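You operate a simulated robot arm through the tools that you are given. There is no shell and no other tool.

The job below is to be done with a simulated robot arm. You get a single attempt, and the scene is never put back.

JOB
Put things in order on the counter. At the end: the blue torch stands where the green reel stood; the white fuse from the counter stands where the blue torch stood; the white coarse filter stands on top of the orange reel; the green reel stands where the white coarse filter stood; whatever was shut is shut again. Leave all else as you found it, and nothing knocked over.

The check looks at the end state, three seconds after you hand in, the way a careful person would. Anything else that was tipped, shoved, dropped, spilled or broken makes it a failure.

ROBOT AND FRAMES
A 6-joint arm with a two-finger parallel gripper, fixed in place. Base frame: the origin is at the foot of the arm, x ahead of it, y to its left, z up; the work surface is at about z = 0. Readings come in cm, degrees, newtons and seconds.
With the tool pointing down near the work surface it reaches from about 14 to 58 cm from the base axis. Its first joint turns from -66.0 to 66.0 degrees. Payload 2.1 kg.
Tool frame: the origin (TCP) lies between the finger pads and is the grasp point; the fingertips stand 3 cm ahead of it; z points along the fingers, y is the line along which they close. The gripper opens to 9.4 cm. The fingers are 2.8 cm wide and 1 cm thick; the gripper's body (5 by 9.6 cm) begins 5.5 cm behind the TCP.
Orientation is that of the tool frame in the base frame, as a unit quaternion [x, y, z, w]. With the fingers straight down and closing along the base's y, the tool's x points along the base's -x, its y along +y and its z along -z.

CONTROLS
- The arm moves only by the tool nudge_tool. Its argument "targets" is a list of rows, each a list of 7 numbers: the turn, a rotation vector about the tool's x, y, z in units of 8 degrees (1.0 is 8 degrees), then the shift along the tool's x, y, z in units of 50 mm (1.0 is 50 mm), then the opening, from 0 (shut) to 1 (fully open). In form: [[rx, ry, rz, dx, dy, dz, fingers], ...]. A call has 1 to 20 rows; each row shifts and turns the commanded pose from where the row before left it, along the tool's axes as they then stand. A call with a number of a shift or a turn outside -1 to 1 is refused whole. A row lasts 0.2 s, in which the tool goes at most 5 cm and 8.6 degrees; a call with a longer step from one row to the next is refused whole, and so is a gripper value outside its range. A pose out of reach is approached as far as the arm can. The call stops where the force on the tool passes 40 N (or 10 N more than at its start, if that is more) or the arm is blocked; 0.2 s more then pass. The fingers move at their own pace (about 7.2 cm/s each) and stop on an object; they squeeze with about 21 N. The grip force told is the motor's: it shows also when the fingers shut on nothing. Time passes only in rows, and 0.2 s behind the last, so rows that do not move let the fingers close. The reply holds the time, the measured pose of the TCP, the force on the tool along the base axes, the opening and the grip force, in the units named above and with some noise, with the torque about the TCP (base axes, N m) and any sound that the robot's microphone picked up.
- Cameras (640 x 400 px; columns grow to the right, rows downward): "scene" is fixed at [3.35, -35.9, 48.99]; the picture's right is [0.93, -0.37, 0.00], its down [-0.20, -0.49, -0.85] and it looks along [0.32, 0.79, -0.53] (base axes); focal length 334 px, centre (320, 200). "wrist" rides on the gripper at [7.6, 1.4, -10.3] in the tool frame; the picture's right is [-0.18, 0.98, 0.00], its down [-0.75, -0.14, -0.64] and it looks along [-0.63, -0.12, 0.77] (tool axes); focal length 243 px, centre (320, 200). There is no depth. A picture from a camera that has moved, and an enlarged one, comes with that camera's place and axes in the base frame and with its lens.
- capture(camera): a new picture of that camera. The clock stands still meanwhile.
- close_up(camera, box): a new picture of the part [left, top, right, bottom] of that camera's present view, enlarged. The clock stands still meanwhile.
- finish_job(): hands the job in; it is judged then, once.

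Places have to be worked out from the pictures, the camera data and where the tool is seen. Open the gripper and draw the arm clear of the work before you hand the job in, unless the task says otherwise.

The tools are called after "Request:" as name(argument=value, ...) on one line, values as JSON. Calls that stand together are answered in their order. nudge_tool: Moves the arm, as the interface text tells. Its arguments: {"type":"object","properties":{"targets":{"type":"array"}},"required":["targets"]} The other tools are called the same way: capture (camera) takes a picture; close_up (camera, box) takes an enlarged picture of a part of a camera's view; finish_job () hands the job in.

At the start:

```text
t: 0.0
ee_pos: [23.46, 13.27, 26.9]
orientation: [0.0, 1.0, 0.0, 0.001]
force: [0.3, 0.5, 0.4]
wrist_torque: [0.0, 0.0, 0.01]
gripper_width: 9.39
grasp_force: 0.2
```

scene: 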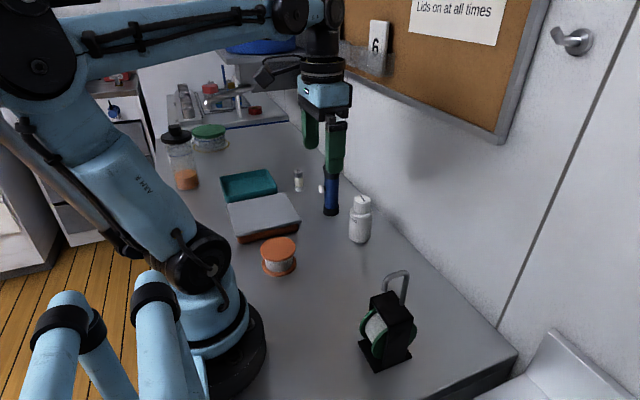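
wrist: 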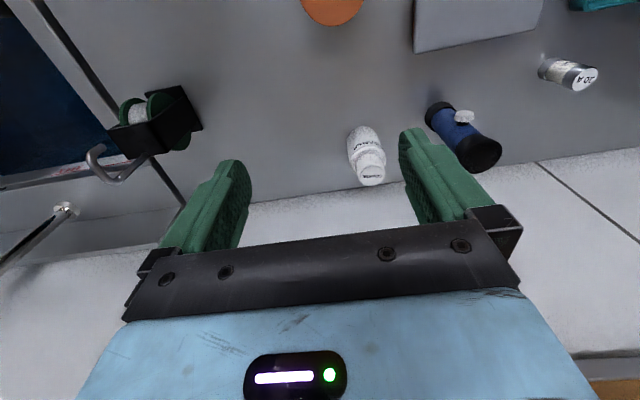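

I start by looking at the scene closely, before moving anything.

Request:
close_up(camera="scene", box=[140, 100, 300, 200])

Request:
close_up(camera="scene", box=[200, 150, 400, 275])

Request:
close_up(camera="scene", box=[320, 250, 480, 380])

Request:
close_up(camera="wrist", box=[300, 0, 640, 212])

```text
4.00 times, centred on (220, 150) of scene
camera zoom: at [3.35, -35.9, 48.99], right [0.93, -0.37, 0.0], down [-0.2, -0.49, -0.85], along [0.32, 0.79, -0.53], focal length 1336 px, centre (720, 400)
```

zoom: 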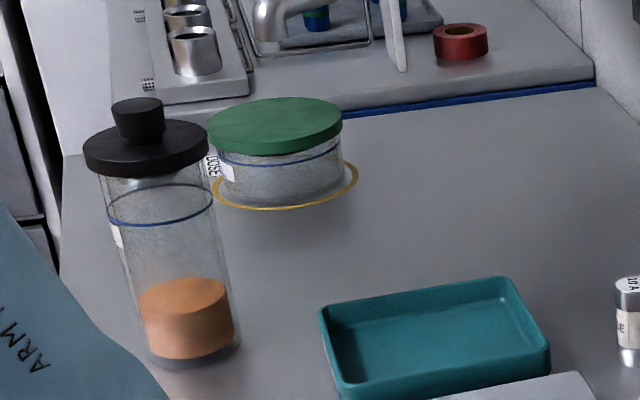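

```text
3.20 times, centred on (300, 212) of scene
camera zoom: at [3.35, -35.9, 48.99], right [0.93, -0.37, 0.0], down [-0.2, -0.49, -0.85], along [0.32, 0.79, -0.53], focal length 1069 px, centre (384, 160)
```

zoom: 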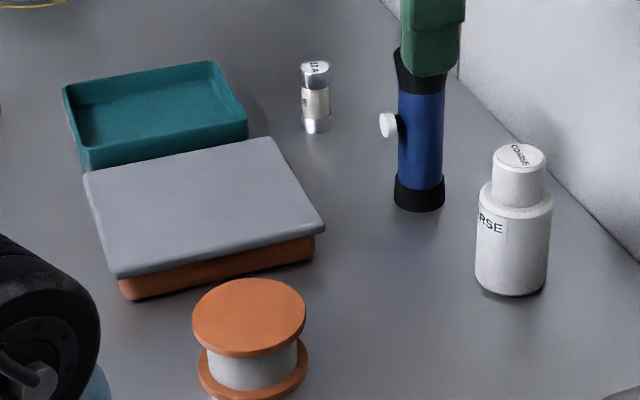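

```text
3.08 times, centred on (400, 315) of scene
camera zoom: at [3.35, -35.9, 48.99], right [0.93, -0.37, 0.0], down [-0.2, -0.49, -0.85], along [0.32, 0.79, -0.53], focal length 1028 px, centre (74, -154)
```

zoom: 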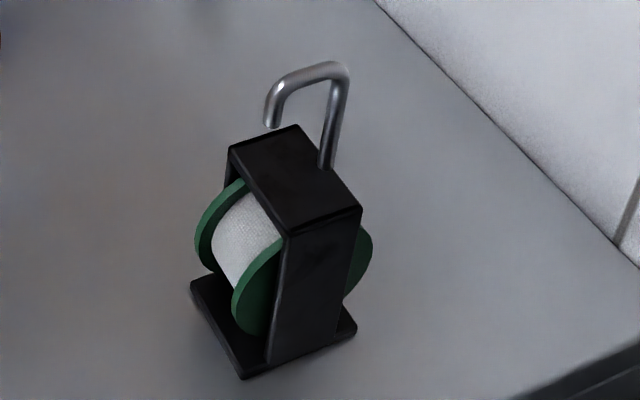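

```text
1.88 times, centred on (470, 106) of wrist
camera zoom: at [15.86, 14.57, 37.03], right [0.18, 0.98, 0.0], down [0.75, -0.14, 0.64], along [0.63, -0.12, -0.77], focal length 457 px, centre (38, 377)
```

zoom: 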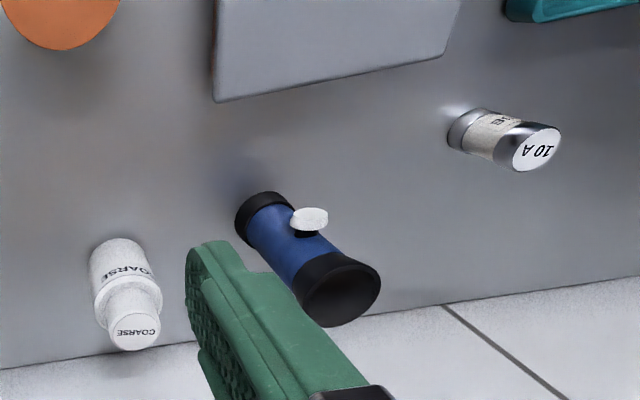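

The filter looks to be near (35, 18), the torch near (33, 30), the fuse near (29, 44), the orange reel near (15, 15) and the green reel in its black stand near (25, -9). I move the empty gripper, staying high, to where the wrist camera can see the filter and its neighbours better.

Request:
nudge_tool(targets=[[0, 0, 0, -0.3, 0.235, 0.2, 1], [0, 0, 0, -0.3, 0.235, 0.2, 1], [0, 0, 0, -0.3, 0.235, 0.2, 1], [0, 0, 0, -0.3, 0.235, 0.2, 1], [0, 0, 0, 0, 0, 0, 1]])

Request:
capture(camera="wrist")

Request:
capture(camera="scene")

```text
t: 1.2
ee_pos: [29.51, 17.85, 22.94]
orientation: [0.0, 1.0, 0.0, 0.002]
force: [0.2, 0.6, -0.2]
wrist_torque: [-0.02, 0.0, -0.01]
gripper_width: 9.4
grasp_force: 0.1
```

```text
taken
camera wrist: at [21.88, 19.33, 33.03], right [0.18, 0.98, 0.0], down [0.75, -0.14, 0.64], along [0.63, -0.12, -0.77], focal length 243 px, centre (320, 200)
```

wrist: 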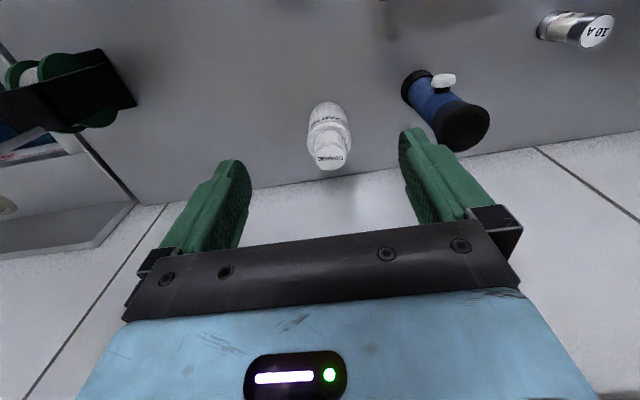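

```text
taken
```

scene: 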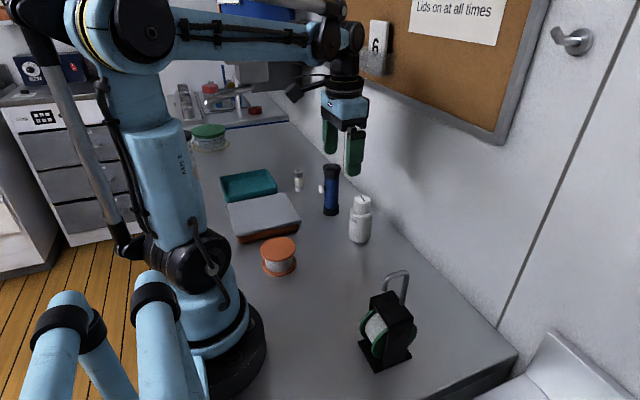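

The view from here shows the filter, torch and fuse clear of the fingers. I enlarge each of them to get their exact places.

Request:
close_up(camera="wrist", box=[280, 80, 376, 180])

Request:
close_up(camera="wrist", box=[380, 50, 508, 160])

Request:
close_up(camera="scene", box=[280, 150, 390, 250])

Request:
close_up(camera="wrist", box=[0, 30, 160, 140])

```text
4.00 times, centred on (328, 130) of wrist
camera zoom: at [21.88, 19.33, 33.03], right [0.18, 0.98, 0.0], down [0.75, -0.14, 0.64], along [0.63, -0.12, -0.77], focal length 970 px, centre (288, 480)
```

zoom: 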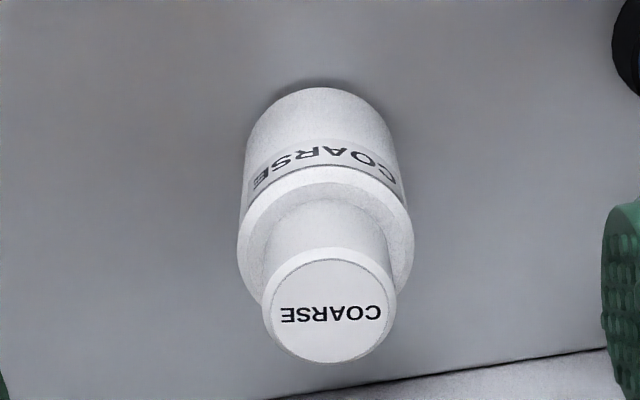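

```text
3.64 times, centred on (444, 105) of wrist
camera zoom: at [21.88, 19.33, 33.03], right [0.18, 0.98, 0.0], down [0.75, -0.14, 0.64], along [0.63, -0.12, -0.77], focal length 882 px, centre (-131, 546)
```

zoom: 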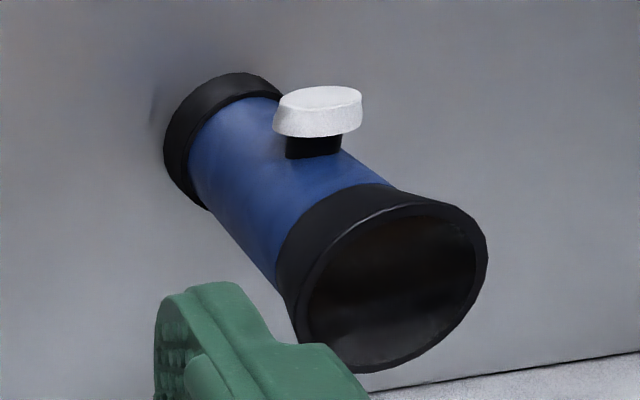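

```text
4.00 times, centred on (335, 200) of scene
camera zoom: at [3.35, -35.9, 48.99], right [0.93, -0.37, 0.0], down [-0.2, -0.49, -0.85], along [0.32, 0.79, -0.53], focal length 1336 px, centre (260, 200)
```

zoom: 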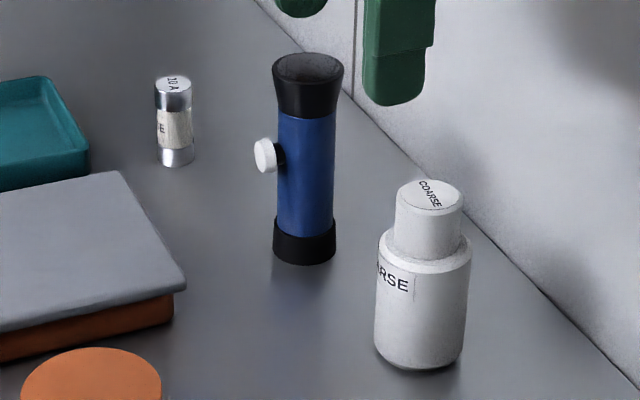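

```text
3.64 times, centred on (80, 85) of wrist
camera zoom: at [21.88, 19.33, 33.03], right [0.18, 0.98, 0.0], down [0.75, -0.14, 0.64], along [0.63, -0.12, -0.77], focal length 882 px, centre (1193, 618)
```

zoom: 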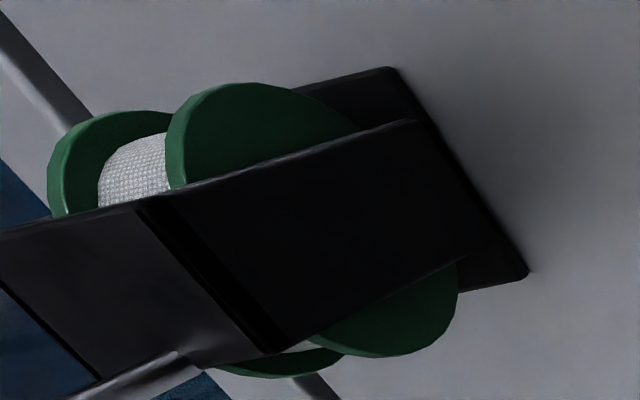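

The filter's axis works out at about (34.9, 18.05), about 10.5 cm tall, with the body about 5 cm wide. I bring the open gripper above it and look again before going down.

Request:
nudge_tool(targets=[[0, 0, 0, -0.216, 0.008, 0.27, 1], [0, 0, 0, -0.216, 0.008, 0.27, 1], [0, 0, 0, -0.216, 0.008, 0.27, 1], [0, 0, 0, -0.216, 0.008, 0.27, 1], [0, 0, 0, -0.216, 0.008, 0.27, 1], [0, 0, 0, 0, 0, 0, 1]])

Request:
capture(camera="wrist")

Request:
close_up(camera="scene", box=[280, 130, 430, 250])

```text
t: 2.6
ee_pos: [35.15, 18.05, 16.13]
orientation: [-0.001, 1.0, -0.001, 0.001]
force: [-0.6, 0.5, 0.3]
wrist_torque: [0.0, -0.01, -0.01]
gripper_width: 9.41
grasp_force: 0.0
```

```text
taken
camera wrist: at [27.55, 19.5, 26.3], right [0.18, 0.98, 0.0], down [0.75, -0.14, 0.64], along [0.63, -0.12, -0.77], focal length 243 px, centre (320, 200)
```

wrist: 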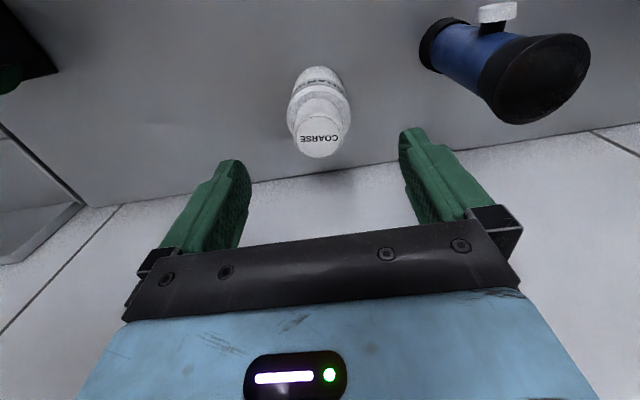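

```text
3.33 times, centred on (355, 190) of scene
camera zoom: at [3.35, -35.9, 48.99], right [0.93, -0.37, 0.0], down [-0.2, -0.49, -0.85], along [0.32, 0.79, -0.53], focal length 1113 px, centre (203, 233)
```

zoom: 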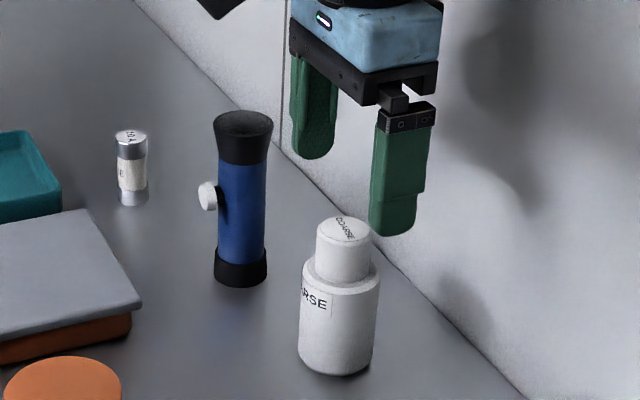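

The filter's axis is now at about (35.05, 18.05), directly under the tool at (35.15, 18.05). I go straight down to about z = 6, where the fingers span the wide body.

Request:
nudge_tool(targets=[[0, 0, 0, 0.01, 0, 0.29, 1], [0, 0, 0, 0.01, 0, 0.29, 1], [0, 0, 0, 0, 0, 0.29, 1], [0, 0, 0, 0, 0, 0.29, 1], [0, 0, 0, 0, 0, 0.29, 1], [0, 0, 0, 0, 0, 0.29, 1], [0, 0, 0, 0, 0, 0.28, 1], [0, 0, 0, 0, 0, 0, 1]])

Request:
capture(camera="wrist")

Request:
close_up(camera="scene", box=[280, 130, 430, 250])

```text
t: 4.4
ee_pos: [34.73, 18.16, 6.08]
orientation: [0.0, 1.0, 0.0, 0.001]
force: [0.4, 0.1, -0.5]
wrist_torque: [-0.02, 0.01, 0.0]
gripper_width: 9.39
grasp_force: 0.1
```

```text
taken
camera wrist: at [27.29, 19.49, 16.18], right [0.18, 0.98, 0.0], down [0.75, -0.14, 0.64], along [0.63, -0.12, -0.77], focal length 243 px, centre (320, 200)
```

wrist: 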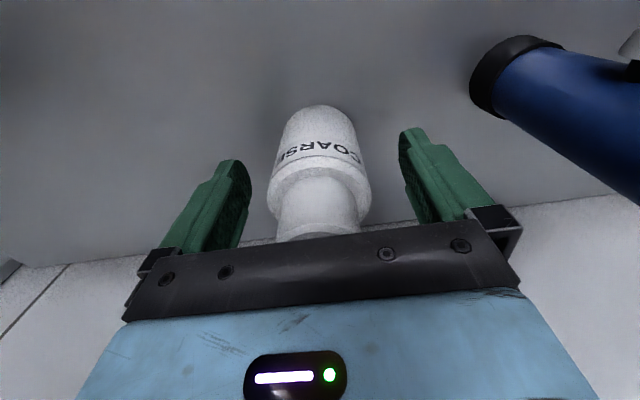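

```text
3.33 times, centred on (355, 190) of scene
camera zoom: at [3.35, -35.9, 48.99], right [0.93, -0.37, 0.0], down [-0.2, -0.49, -0.85], along [0.32, 0.79, -0.53], focal length 1113 px, centre (203, 233)
```

zoom: 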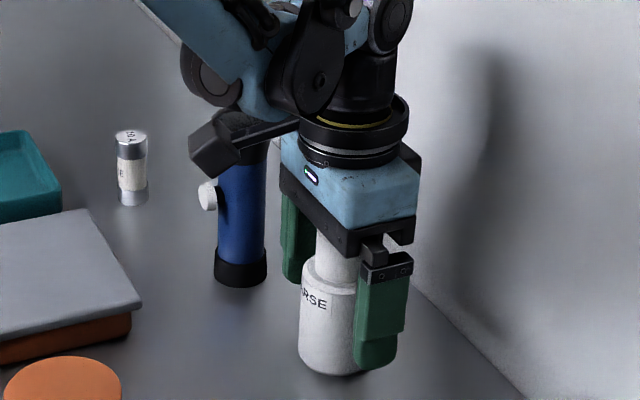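

The fingers are around the filter with roughly even gaps on both sides. I close on it and wait.

Request:
nudge_tool(targets=[[0, 0, 0, 0, 0, 0, 0.6], [0, 0, 0, 0, 0, 0, 0.4], [0, 0, 0, 0, 0, 0, 0], [0, 0, 0, 0, 0, 0, 0], [0, 0, 0, 0, 0, 0, 0], [0, 0, 0, 0, 0, 0, 0]])

Request:
capture(camera="wrist")

```text
t: 5.8
ee_pos: [34.83, 17.98, 6.09]
orientation: [0.0, 1.0, 0.0, 0.002]
force: [-0.4, -0.2, -0.3]
wrist_torque: [-0.03, -0.02, -0.01]
gripper_width: 5.11
grasp_force: 21.2
```

```text
taken
camera wrist: at [27.29, 19.49, 16.21], right [0.18, 0.98, 0.0], down [0.75, -0.14, 0.64], along [0.63, -0.12, -0.77], focal length 243 px, centre (320, 200)
```

wrist: 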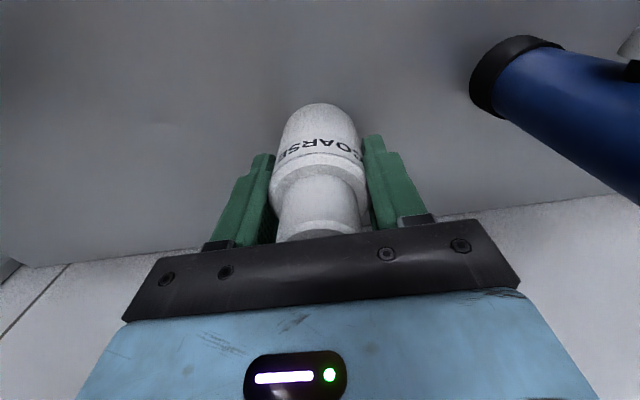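

The grip is firm (5.11 cm, 21 N), so the filter stood at about (35.0, 18.05). I lift it slowly, straight up.

Request:
nudge_tool(targets=[[0, 0, 0, 0, 0, -0.05, 0], [0, 0, 0, 0, 0, -0.1, 0], [0, 0, 0, 0, 0, -0.15, 0], [0, 0, 0, 0, 0, -0.25, 0], [0, 0, 0, 0, 0, -0.3, 0], [0, 0, 0, 0, 0, -0.3, 0], [0, 0, 0, 0, 0, -0.3, 0], [0, 0, 0, 0, 0, -0.3, 0], [0, 0, 0, 0, 0, -0.3, 0], [0, 0, 0, 0, 0, -0.3, 0], [0, 0, 0, 0, 0, -0.3, 0], [0, 0, 0, 0, 0, -0.3, 0], [0, 0, 0, 0, 0, -0.2, 0], [0, 0, 0, 0, 0, -0.1, 0], [0, 0, 0, 0, 0, 0, 0]])

Request:
capture(camera="scene")

Request:
capture(camera="wrist")

```text
t: 9.0
ee_pos: [34.87, 18.09, 22.28]
orientation: [0.0, 1.0, 0.0, 0.001]
force: [-1.1, 0.3, -0.6]
wrist_torque: [-0.02, -0.02, -0.02]
gripper_width: 5.09
grasp_force: 21.0
```

```text
taken
```

scene: 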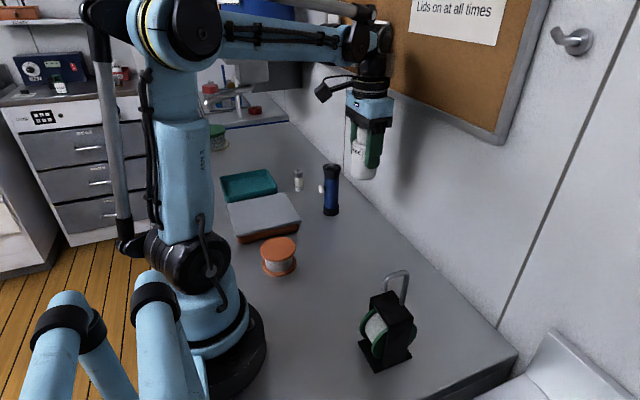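

```text
taken
camera wrist: at [27.22, 19.5, 32.45], right [0.18, 0.98, 0.0], down [0.75, -0.14, 0.64], along [0.63, -0.12, -0.77], focal length 243 px, centre (320, 200)
```

wrist: 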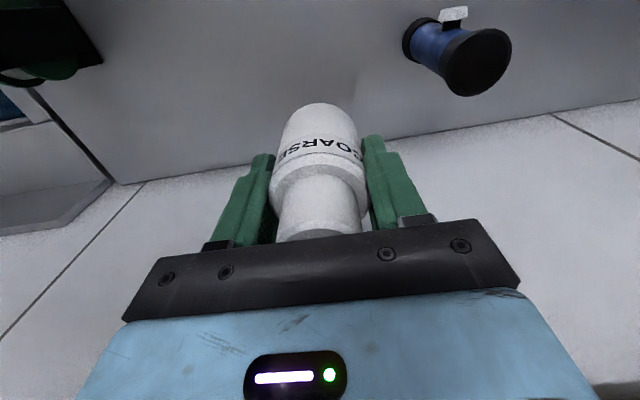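

The filter is held upright and clear of everything. I carry it inward at this height towards the orange reel, stopping where the camera can see the reel.

Request:
nudge_tool(targets=[[0, 0, 0, 0.15, -0.02, -0.01, 0], [0, 0, 0, 0.3, -0.035, -0.012, 0], [0, 0, 0, 0.3, -0.035, -0.012, 0], [0, 0, 0, 0.3, -0.035, -0.012, 0], [0, 0, 0, 0.3, -0.035, -0.012, 0], [0, 0, 0, 0.3, -0.035, -0.012, 0], [0, 0, 0, 0.3, -0.035, -0.012, 0], [0, 0, 0, 0.3, -0.035, -0.012, 0], [0, 0, 0, 0.3, -0.035, -0.012, 0], [0, 0, 0, 0.3, -0.035, -0.012, 0], [0, 0, 0, 0.3, -0.035, -0.012, 0], [0, 0, 0, 0.3, -0.035, -0.012, 0], [0, 0, 0, 0.13, -0.02, 0, 0], [0, 0, 0, 0, 0, 0, 0]])

Request:
capture(camera="wrist")

Request:
capture(camera="scene")

```text
t: 12.0
ee_pos: [16.71, 15.96, 23.0]
orientation: [0.0, 1.0, -0.001, 0.001]
force: [0.4, -0.9, -0.8]
wrist_torque: [-0.01, -0.01, 0.02]
gripper_width: 5.07
grasp_force: 20.6
```

```text
taken
camera wrist: at [9.18, 17.37, 33.15], right [0.18, 0.98, 0.0], down [0.75, -0.14, 0.64], along [0.63, -0.12, -0.77], focal length 243 px, centre (320, 200)
```

wrist: 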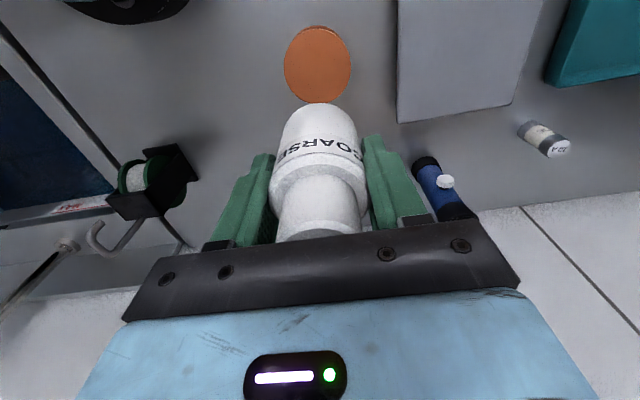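

```text
taken
```

scene: 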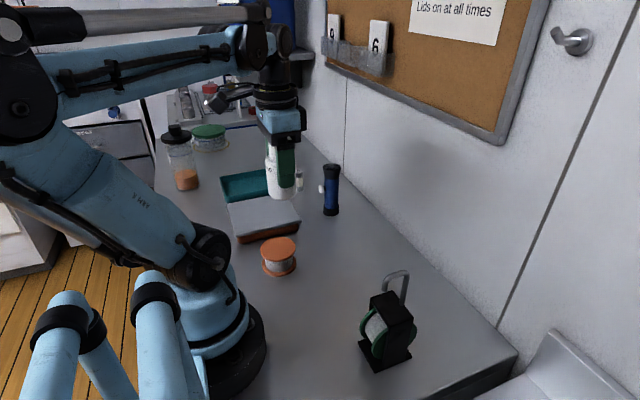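

Request:
close_up(camera="wrist", box=[260, 10, 388, 110])

Request:
close_up(camera="scene", box=[240, 220, 320, 290])

Request:
close_up(camera="wrist", box=[80, 120, 240, 270])

```text
4.00 times, centred on (324, 60) of wrist
camera zoom: at [9.18, 17.37, 33.15], right [0.18, 0.98, 0.0], down [0.75, -0.14, 0.64], along [0.63, -0.12, -0.77], focal length 970 px, centre (304, 760)
```

zoom: 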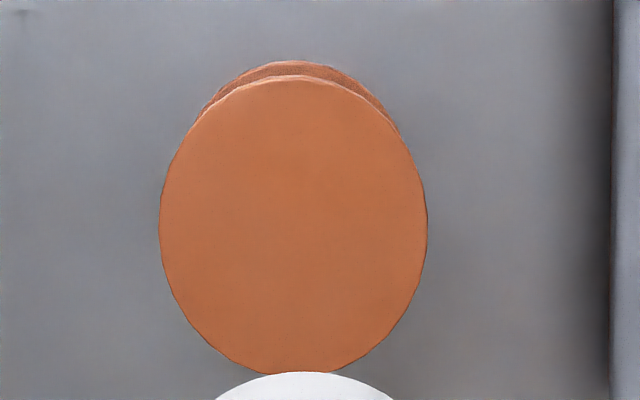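

```text
5.71 times, centred on (280, 255) of scene
camera zoom: at [3.35, -35.9, 48.99], right [0.93, -0.37, 0.0], down [-0.2, -0.49, -0.85], along [0.32, 0.79, -0.53], focal length 1909 px, centre (549, -114)
```

zoom: 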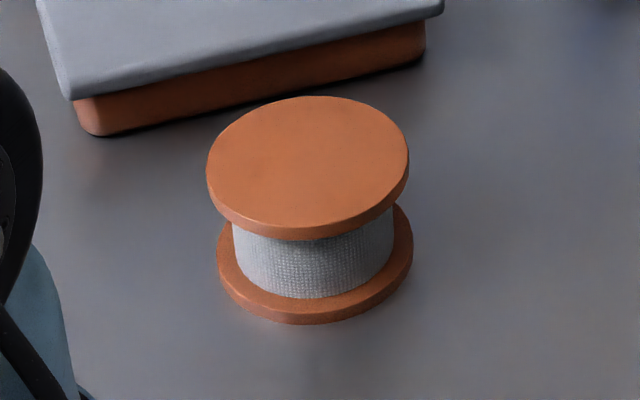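

```text
2.67 times, centred on (160, 195) of wrist
camera zoom: at [9.18, 17.37, 33.15], right [0.18, 0.98, 0.0], down [0.75, -0.14, 0.64], along [0.63, -0.12, -0.77], focal length 647 px, centre (747, 213)
```

zoom: 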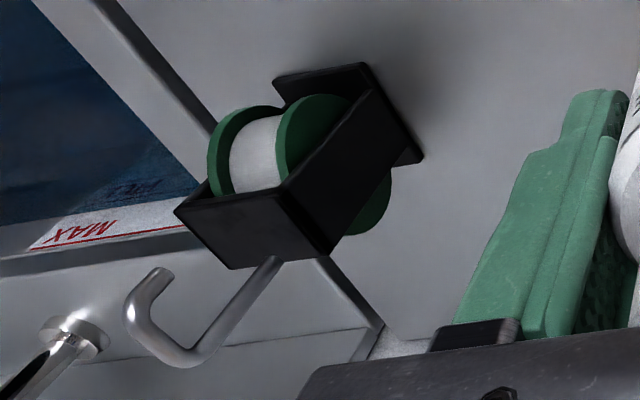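

The orange reel's top centre works out at (14.85, 16.1), radius about 3.5 cm and height about 4.5–5 cm. I shift over it and lower part of the way, keeping the filter's base above the reel.

Request:
nudge_tool(targets=[[0, 0, 0, 0.2, 0.013, 0, 0], [0, 0, 0, 0.206, 0.013, 0, 0], [0, 0, 0, 0, 0, 0.2, 0], [0, 0, 0, 0, 0, 0.3, 0], [0, 0, 0, 0, 0, 0.3, 0], [0, 0, 0, 0, 0, 0.3, 0], [0, 0, 0, 0, 0, 0.3, 0], [0, 0, 0, 0, 0, 0.3, 0], [0, 0, 0, 0, 0, 0.2, 0], [0, 0, 0, 0, 0, 0.1, 0], [0, 0, 0, 0, 0, 0, 0]])

Request:
capture(camera="wrist")

Request:
close_up(camera="scene", box=[220, 170, 340, 290])

```text
t: 14.4
ee_pos: [14.78, 16.07, 13.07]
orientation: [0.0, 1.0, 0.0, 0.001]
force: [-0.1, -0.9, -1.8]
wrist_torque: [0.01, -0.01, 0.05]
gripper_width: 5.07
grasp_force: 20.7
```

```text
taken
camera wrist: at [7.2, 17.45, 23.12], right [0.18, 0.98, 0.0], down [0.75, -0.14, 0.64], along [0.63, -0.12, -0.77], focal length 243 px, centre (320, 200)
```

wrist: 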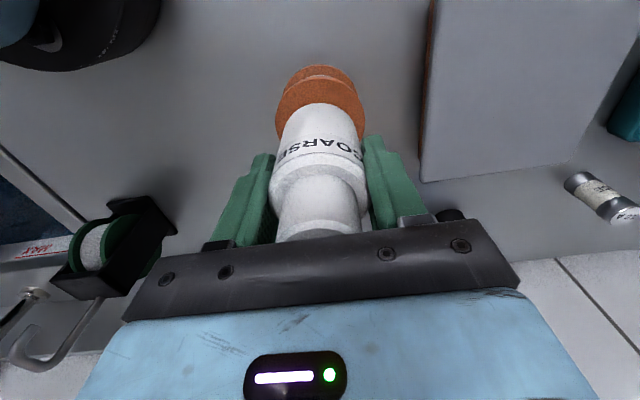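

```text
3.33 times, centred on (280, 230) of scene
camera zoom: at [3.35, -35.9, 48.99], right [0.93, -0.37, 0.0], down [-0.2, -0.49, -0.85], along [0.32, 0.79, -0.53], focal length 1113 px, centre (453, 100)
```

zoom: 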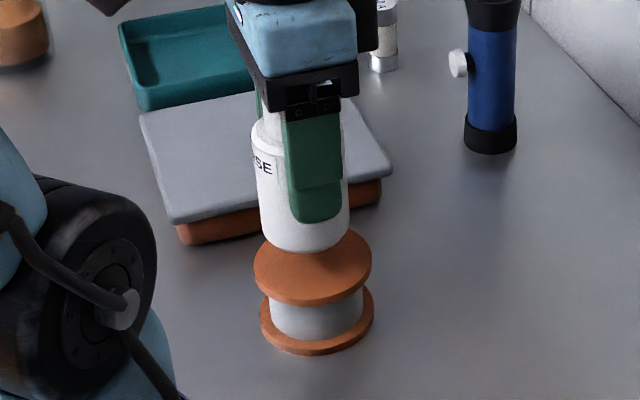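

Filter and reel line up; the pictures suggest shifting about 0.15 cm outward. I make that shift and lower to about z = 11, then go in small steps.

Request:
nudge_tool(targets=[[0, 0, 0, -0.03, 0, 0.06, 0], [0, 0, 0, 0, 0, 0.1, 0], [0, 0, 0, 0, 0, 0.1, 0], [0, 0, 0, 0, 0, 0.08, 0], [0, 0, 0, 0, 0, 0.04, 0], [0, 0, 0, 0, 0, 0, 0]])

Request:
close_up(camera="scene", box=[220, 170, 340, 290])

```text
t: 15.8
ee_pos: [14.96, 16.03, 10.9]
orientation: [0.001, 1.0, 0.0, 0.001]
force: [-0.7, 0.0, -1.3]
wrist_torque: [-0.01, -0.02, -0.01]
gripper_width: 5.08
grasp_force: 20.5
```

```text
3.33 times, centred on (280, 230) of scene
camera zoom: at [3.35, -35.9, 48.99], right [0.93, -0.37, 0.0], down [-0.2, -0.49, -0.85], along [0.32, 0.79, -0.53], focal length 1113 px, centre (453, 100)
```

zoom: 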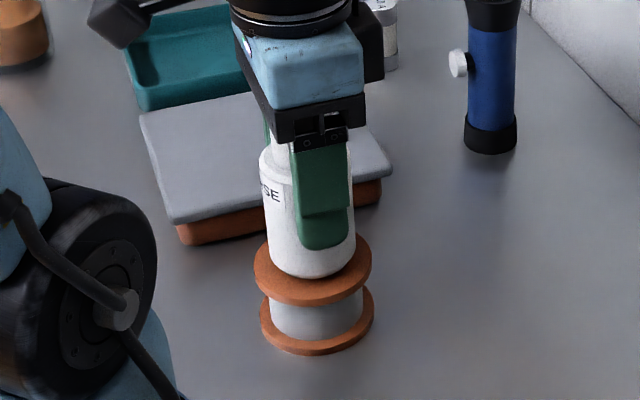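

The filter still hangs about a centimetre above the disc. I keep lowering in small steps and watch the force.

Request:
nudge_tool(targets=[[0, 0, 0, 0, 0, 0.03, 0], [0, 0, 0, 0, 0, 0.03, 0], [0, 0, 0, 0, 0, 0.03, 0], [0, 0, 0, 0, 0, 0, 0]])

Request:
close_up(camera="scene", box=[250, 220, 310, 280])

Request:
capture(camera="wrist")

```text
t: 16.8
ee_pos: [14.95, 16.03, 10.68]
orientation: [0.0, 1.0, 0.0, 0.002]
force: [-1.0, -0.7, 2.9]
wrist_torque: [0.02, 0.13, 0.01]
gripper_width: 5.06
grasp_force: 21.4
```

```text
6.67 times, centred on (280, 250) of scene
camera zoom: at [3.35, -35.9, 48.99], right [0.93, -0.37, 0.0], down [-0.2, -0.49, -0.85], along [0.32, 0.79, -0.53], focal length 2227 px, centre (587, -133)
```

zoom: 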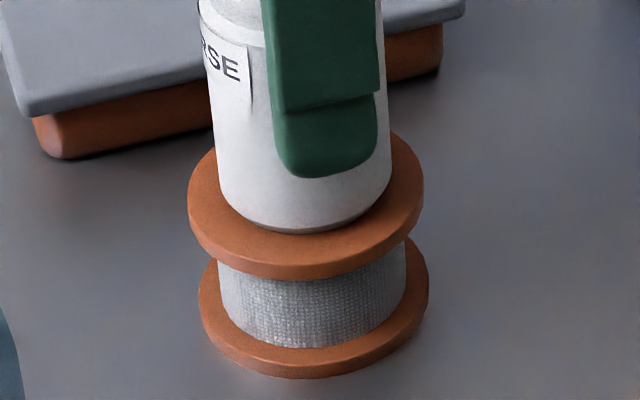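

```text
taken
camera wrist: at [7.45, 17.42, 20.8], right [0.18, 0.98, 0.0], down [0.75, -0.14, 0.64], along [0.63, -0.12, -0.77], focal length 243 px, centre (320, 200)
```

wrist: 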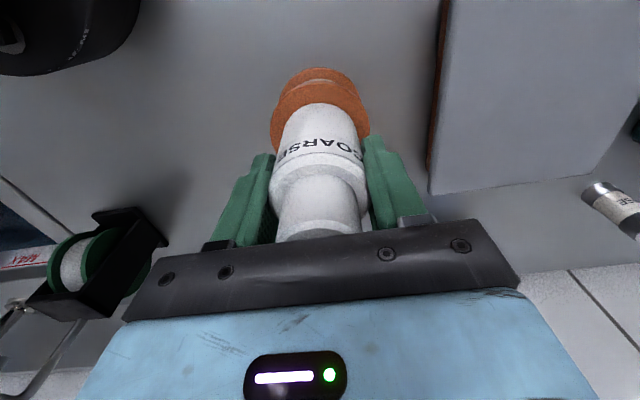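

The force rose to about 3 N and the height stopped following: the filter is standing on the reel. I relax the push a little, open the gripper evenly and rise straight up.

Request:
nudge_tool(targets=[[0, 0, 0, 0, 0, -0.025, 0], [0, 0, 0, 0, 0, 0, 0], [0, 0, 0, 0, 0, 0, 0.6], [0, 0, 0, 0, 0, 0, 0.75], [0, 0, 0, 0, 0, 0, 0.9], [0, 0, 0, 0, 0, 0, 0.95], [0, 0, 0, 0, 0, -0.1, 0.95], [0, 0, 0, 0, 0, -0.2, 0.95], [0, 0, 0, 0, 0, -0.3, 0.95], [0, 0, 0, 0, 0, -0.3, 0.95], [0, 0, 0, 0, 0, -0.3, 0.95], [0, 0, 0, 0, 0, -0.3, 0.95], [0, 0, 0, 0, 0, -0.3, 0.95], [0, 0, 0, 0, 0, -0.3, 0.95], [0, 0, 0, 0, 0, 0, 0.95]])

Request:
capture(camera="wrist")

Request:
capture(camera="scene")

Request:
close_up(camera="scene", box=[230, 170, 330, 290])

```text
t: 20.0
ee_pos: [14.93, 15.99, 21.17]
orientation: [0.001, 1.0, -0.001, 0.001]
force: [-0.3, 0.3, 0.3]
wrist_torque: [0.0, 0.02, -0.02]
gripper_width: 8.93
grasp_force: 0.1
```

```text
taken
camera wrist: at [7.4, 17.48, 31.35], right [0.18, 0.98, 0.0], down [0.75, -0.14, 0.64], along [0.63, -0.12, -0.77], focal length 243 px, centre (320, 200)
```

wrist: 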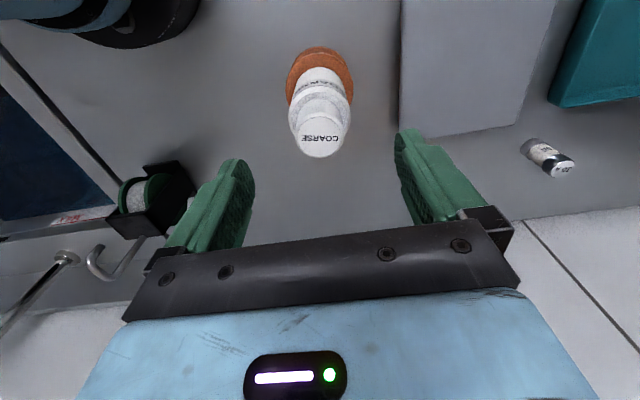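

```text
taken
```

scene: 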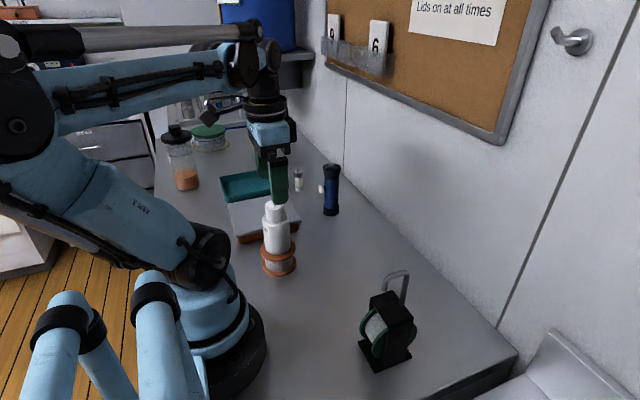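

```text
3.33 times, centred on (280, 230) of scene
camera zoom: at [3.35, -35.9, 48.99], right [0.93, -0.37, 0.0], down [-0.2, -0.49, -0.85], along [0.32, 0.79, -0.53], focal length 1113 px, centre (453, 100)
```

zoom: 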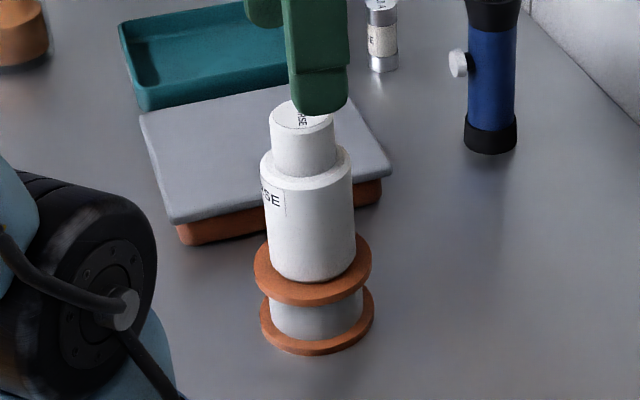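

The filter stands on the reel. I enlarge the view to check how well it is centred.

Request:
close_up(camera="wrist", box=[272, 40, 368, 165])

Request:
close_up(camera="wrist", box=[70, 140, 230, 290])

```text
3.20 times, centred on (320, 102) of wrist
camera zoom: at [7.4, 17.48, 31.35], right [0.18, 0.98, 0.0], down [0.75, -0.14, 0.64], along [0.63, -0.12, -0.77], focal length 776 px, centre (320, 512)
```

zoom: 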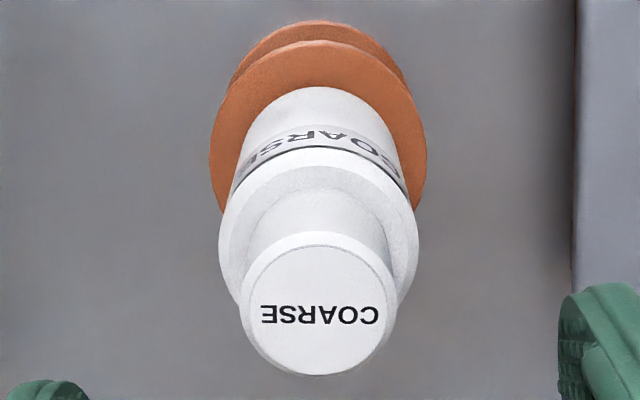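

```text
2.67 times, centred on (150, 215) of wrist
camera zoom: at [7.4, 17.48, 31.35], right [0.18, 0.98, 0.0], down [0.75, -0.14, 0.64], along [0.63, -0.12, -0.77], focal length 647 px, centre (773, 160)
```

zoom: 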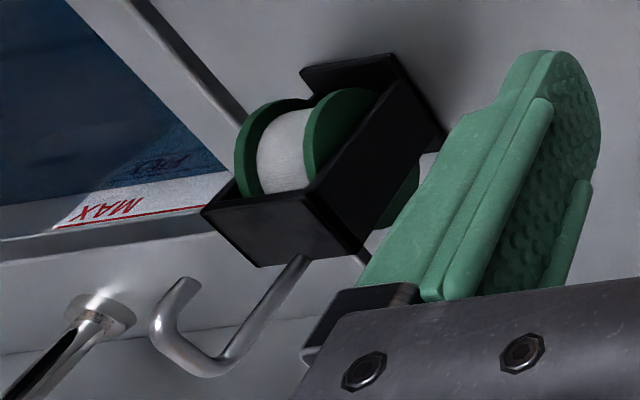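

The filter sits within a few millimetres of the reel's centre. Next I go high over to the green reel in its black stand and look at it from above.

Request:
nudge_tool(targets=[[0, 0, 0, -0.05, -0.1, -0.25, 0.95], [0, 0, 0, -0.08, -0.3, -0.2, 0.95], [0, 0, 0, -0.083, -0.35, -0.05, 0.95], [0, 0, 0, -0.083, -0.35, -0.05, 0.95], [0, 0, 0, -0.083, -0.35, -0.05, 0.95], [0, 0, 0, -0.083, -0.35, -0.05, 0.95], [0, 0, 0, -0.083, -0.35, 0, 0.95], [0, 0, 0, -0.083, -0.35, 0, 0.95], [0, 0, 0, -0.083, -0.35, 0, 0.95], [0, 0, 0, -0.083, -0.35, 0, 0.95], [0, 0, 0, -0.083, -0.35, 0, 0.95], [0, 0, 0, -0.083, -0.35, 0, 0.95], [0, 0, 0, -0.083, -0.35, 0, 0.95], [0, 0, 0, -0.083, -0.35, 0, 0.95], [0, 0, 0, -0.083, -0.35, 0, 0.95], [0, 0, 0, 0, -0.1, 0, 0.95], [0, 0, 0, 0, 0, 0, 0.95]])

Request:
capture(camera="wrist")

Request:
capture(camera="scene")

```text
t: 23.6
ee_pos: [20.88, -9.27, 24.44]
orientation: [0.001, 1.0, 0.001, 0.001]
force: [-0.4, 0.1, 0.1]
wrist_torque: [0.03, 0.02, -0.02]
gripper_width: 8.92
grasp_force: 0.1
```

```text
taken
camera wrist: at [13.36, -7.8, 34.52], right [0.18, 0.98, 0.0], down [0.75, -0.14, 0.64], along [0.63, -0.12, -0.77], focal length 243 px, centre (320, 200)
```

wrist: 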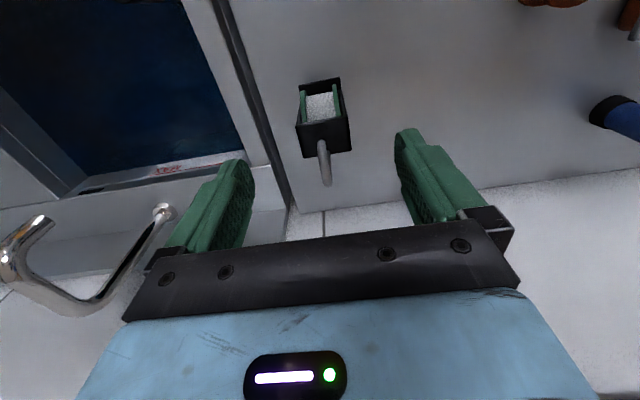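

```text
taken
```

scene: 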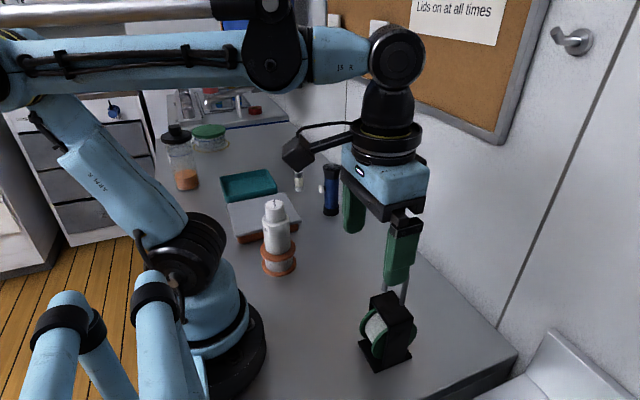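

Request:
close_up(camera="wrist", box=[272, 60, 384, 200])

Request:
close_up(camera="scene", box=[330, 180, 450, 380])

```text
2.86 times, centred on (328, 130) of wrist
camera zoom: at [13.36, -7.8, 34.52], right [0.18, 0.98, 0.0], down [0.75, -0.14, 0.64], along [0.63, -0.12, -0.77], focal length 693 px, centre (297, 400)
```

zoom: 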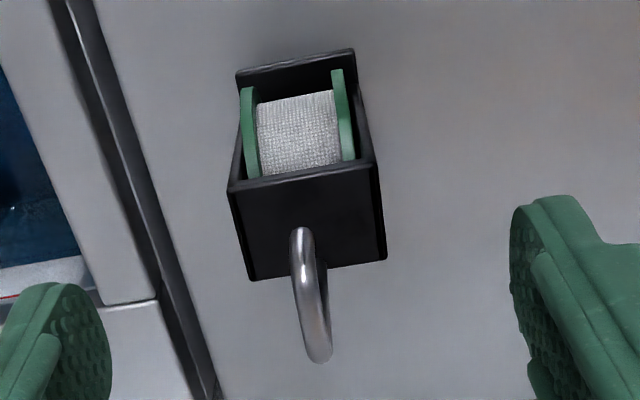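

```text
2.00 times, centred on (390, 280) of scene
camera zoom: at [3.35, -35.9, 48.99], right [0.93, -0.37, 0.0], down [-0.2, -0.49, -0.85], along [0.32, 0.79, -0.53], focal length 668 px, centre (180, 40)
```

zoom: 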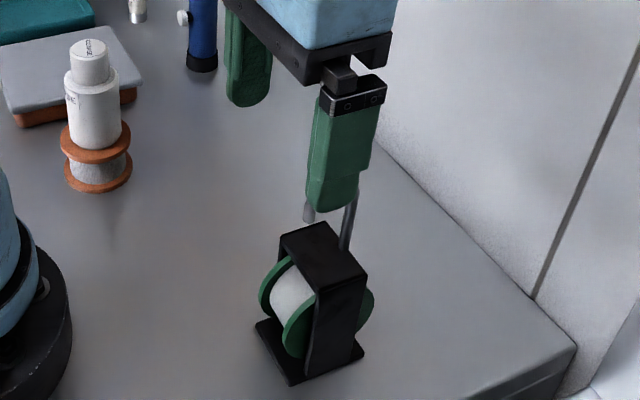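

The stand's top works out at x 23.25–27.1, y −12.2 to −6.7, z about 10, with its hook reaching about z = 16.3. I move over its centre (25.2, −9.45), lower part of the way so the fingers straddle the hook, and look.

Request:
nudge_tool(targets=[[0, 0, 0, -0.2, -0.01, 0, 1], [0, 0, 0, -0.22, -0.01, 0, 1], [0, 0, 0, -0.22, -0.015, 0, 1], [0, 0, 0, -0.208, -0.015, 0, 1], [0, 0, 0, 0, 0, 0.2, 1], [0, 0, 0, 0, 0, 0.25, 1], [0, 0, 0, 0, 0, 0.25, 1], [0, 0, 0, 0, 0, 0.25, 1], [0, 0, 0, 0, 0, 0.25, 1], [0, 0, 0, 0, 0, 0.2, 1], [0, 0, 0, 0, 0, 0, 1]])

Request:
capture(camera="wrist")

Request:
close_up(camera="scene", box=[330, 200, 490, 380])

```text
t: 26.0
ee_pos: [25.48, -9.5, 17.43]
orientation: [0.0, 1.0, 0.0, 0.001]
force: [0.2, 0.3, -0.1]
wrist_torque: [0.03, 0.01, -0.01]
gripper_width: 9.38
grasp_force: 0.0
```

```text
taken
camera wrist: at [17.82, -8.05, 27.59], right [0.18, 0.98, 0.0], down [0.75, -0.14, 0.64], along [0.63, -0.12, -0.77], focal length 243 px, centre (320, 200)
```

wrist: 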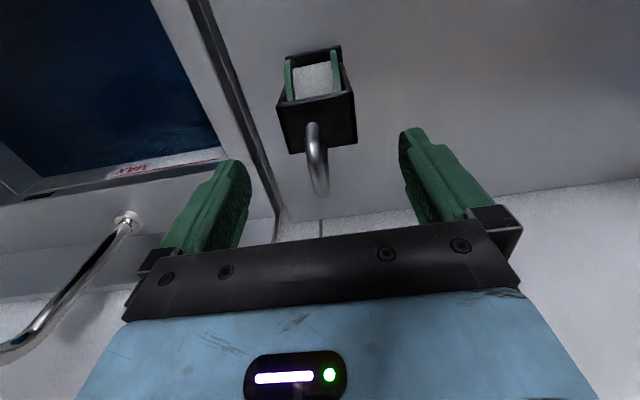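

```text
2.22 times, centred on (410, 290) of scene
camera zoom: at [3.35, -35.9, 48.99], right [0.93, -0.37, 0.0], down [-0.2, -0.49, -0.85], along [0.32, 0.79, -0.53], focal length 742 px, centre (120, 0)
```

zoom: 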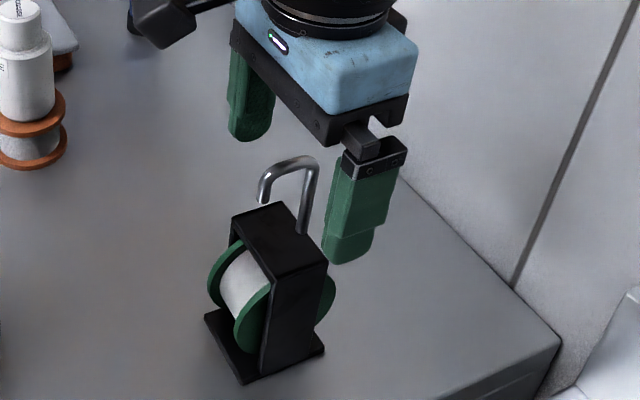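

The fingers straddle the stand evenly (stand centre about (25.1, −9.45)). I lower carefully to about z = 12.2 and check the room between palm and hook.

Request:
nudge_tool(targets=[[0, 0, 0, 0.04, 0, 0.15, 1], [0, 0, 0, 0, 0, 0.2, 1], [0, 0, 0, 0, 0, 0.2, 1], [0, 0, 0, 0, 0, 0.2, 1], [0, 0, 0, 0, 0, 0.15, 1], [0, 0, 0, 0, 0, 0.1, 1], [0, 0, 0, 0, 0, 0, 1]])

Request:
capture(camera="wrist")

Request:
close_up(camera="scene", box=[350, 230, 450, 370])

```text
t: 27.6
ee_pos: [25.08, -9.46, 12.55]
orientation: [0.0, 1.0, 0.0, 0.0]
force: [-0.4, -0.5, -0.9]
wrist_torque: [0.01, 0.04, -0.01]
gripper_width: 9.43
grasp_force: 0.2
```

```text
taken
camera wrist: at [17.56, -7.98, 22.69], right [0.18, 0.98, 0.0], down [0.75, -0.14, 0.64], along [0.63, -0.12, -0.77], focal length 243 px, centre (320, 200)
```

wrist: 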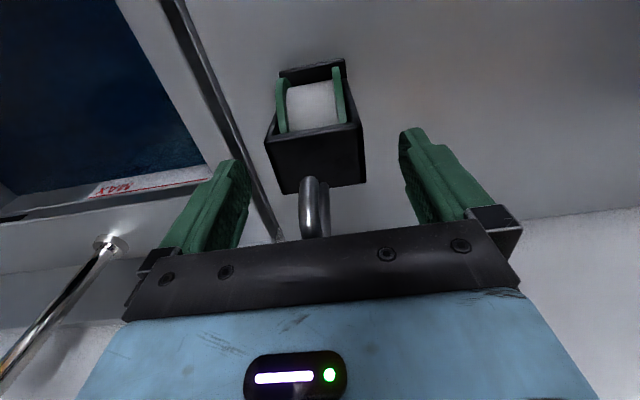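

```text
2.86 times, centred on (400, 300) of scene
camera zoom: at [3.35, -35.9, 48.99], right [0.93, -0.37, 0.0], down [-0.2, -0.49, -0.85], along [0.32, 0.79, -0.53], focal length 954 px, centre (91, -86)
```

zoom: 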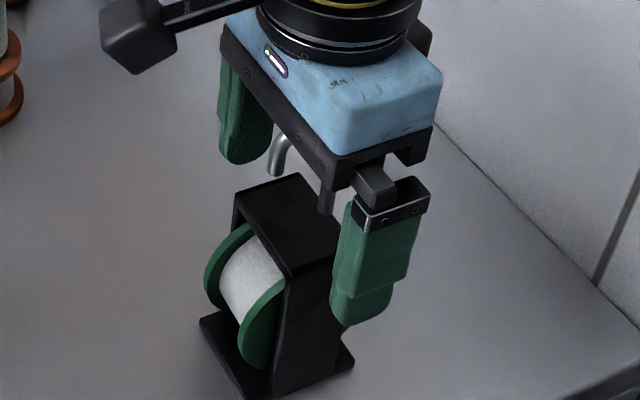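

There is over a centimetre between palm and hook, and both fingers are outside the stand's walls. I go down 1.1 cm more, gently, for a better hold on the frame's upper part.

Request:
nudge_tool(targets=[[0, 0, 0, 0, 0, 0.05, 1], [0, 0, 0, 0, 0, 0.06, 1], [0, 0, 0, 0, 0, 0.06, 1], [0, 0, 0, 0, 0, 0.05, 1], [0, 0, 0, 0, 0, 0, 1]])

Request:
close_up(camera="scene", box=[350, 230, 450, 370])

Request:
close_up(camera="wrist", box=[220, 90, 440, 270])

```text
t: 28.6
ee_pos: [25.07, -9.53, 11.71]
orientation: [0.0, 1.0, 0.0, -0.002]
force: [-3.6, 2.0, 21.1]
wrist_torque: [-0.1, -0.25, 0.01]
gripper_width: 9.41
grasp_force: 0.2
stopped in row 4: the force on the tool passed its limit at 56 N (the readings are from after the stop); the commanded pose is now the measured one
```

```text
2.86 times, centred on (400, 300) of scene
camera zoom: at [3.34, -35.9, 49.0], right [0.93, -0.37, 0.0], down [-0.2, -0.49, -0.85], along [0.32, 0.79, -0.53], focal length 954 px, centre (91, -86)
```

zoom: 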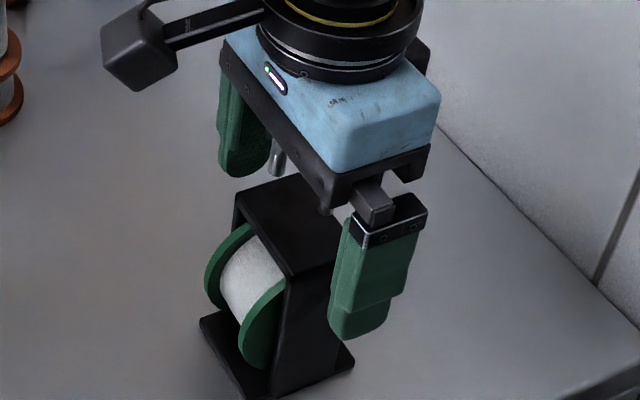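

```text
2.22 times, centred on (330, 180) of wrist
camera zoom: at [17.58, -8.1, 21.84], right [0.18, 0.98, 0.0], down [0.76, -0.14, 0.64], along [0.63, -0.12, -0.77], focal length 539 px, centre (298, 244)
```

zoom: 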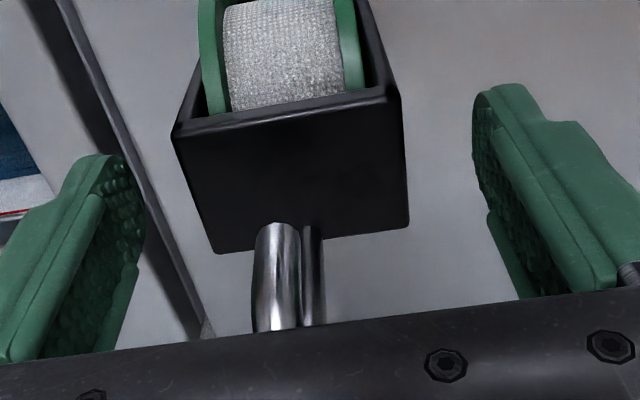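

The palm touched the top of the hook (it reaches about z = 17.2), and the stand has not moved. I back up 0.3 cm to take the load off, and check.

Request:
nudge_tool(targets=[[0, 0, 0, 0, 0, -0.03, 1], [0, 0, 0, 0, 0, -0.03, 1], [0, 0, 0, 0, 0, 0, 1], [0, 0, 0, 0, 0, 0, 1]])

Request:
close_up(camera="scene", box=[340, 230, 460, 380])

Request:
capture(camera="wrist")

```text
t: 29.6
ee_pos: [25.11, -9.49, 12.02]
orientation: [0.0, 1.0, 0.0, -0.001]
force: [-0.5, -0.2, 0.8]
wrist_torque: [-0.01, -0.01, -0.01]
gripper_width: 9.4
grasp_force: 0.1
```

```text
2.67 times, centred on (400, 305) of scene
camera zoom: at [3.35, -35.9, 48.99], right [0.93, -0.37, 0.0], down [-0.2, -0.49, -0.85], along [0.32, 0.79, -0.53], focal length 891 px, centre (107, -80)
```

zoom: 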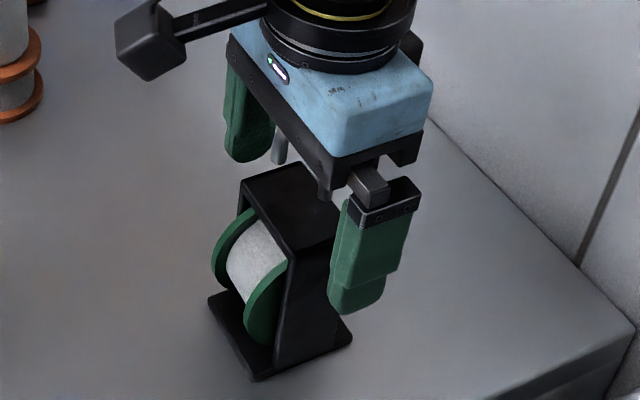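

```text
taken
camera wrist: at [17.52, -8.11, 22.1], right [0.18, 0.98, 0.0], down [0.76, -0.14, 0.64], along [0.63, -0.12, -0.77], focal length 243 px, centre (320, 200)
```

wrist: 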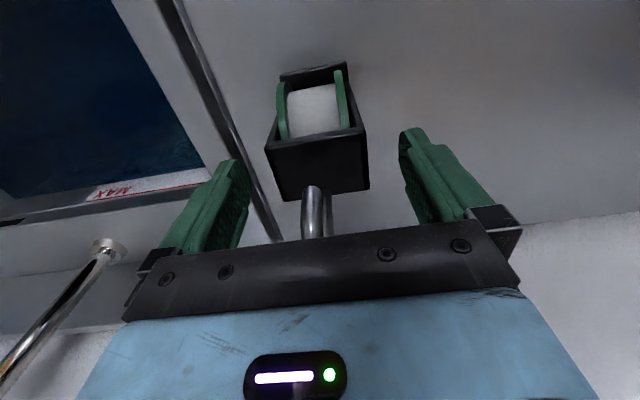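

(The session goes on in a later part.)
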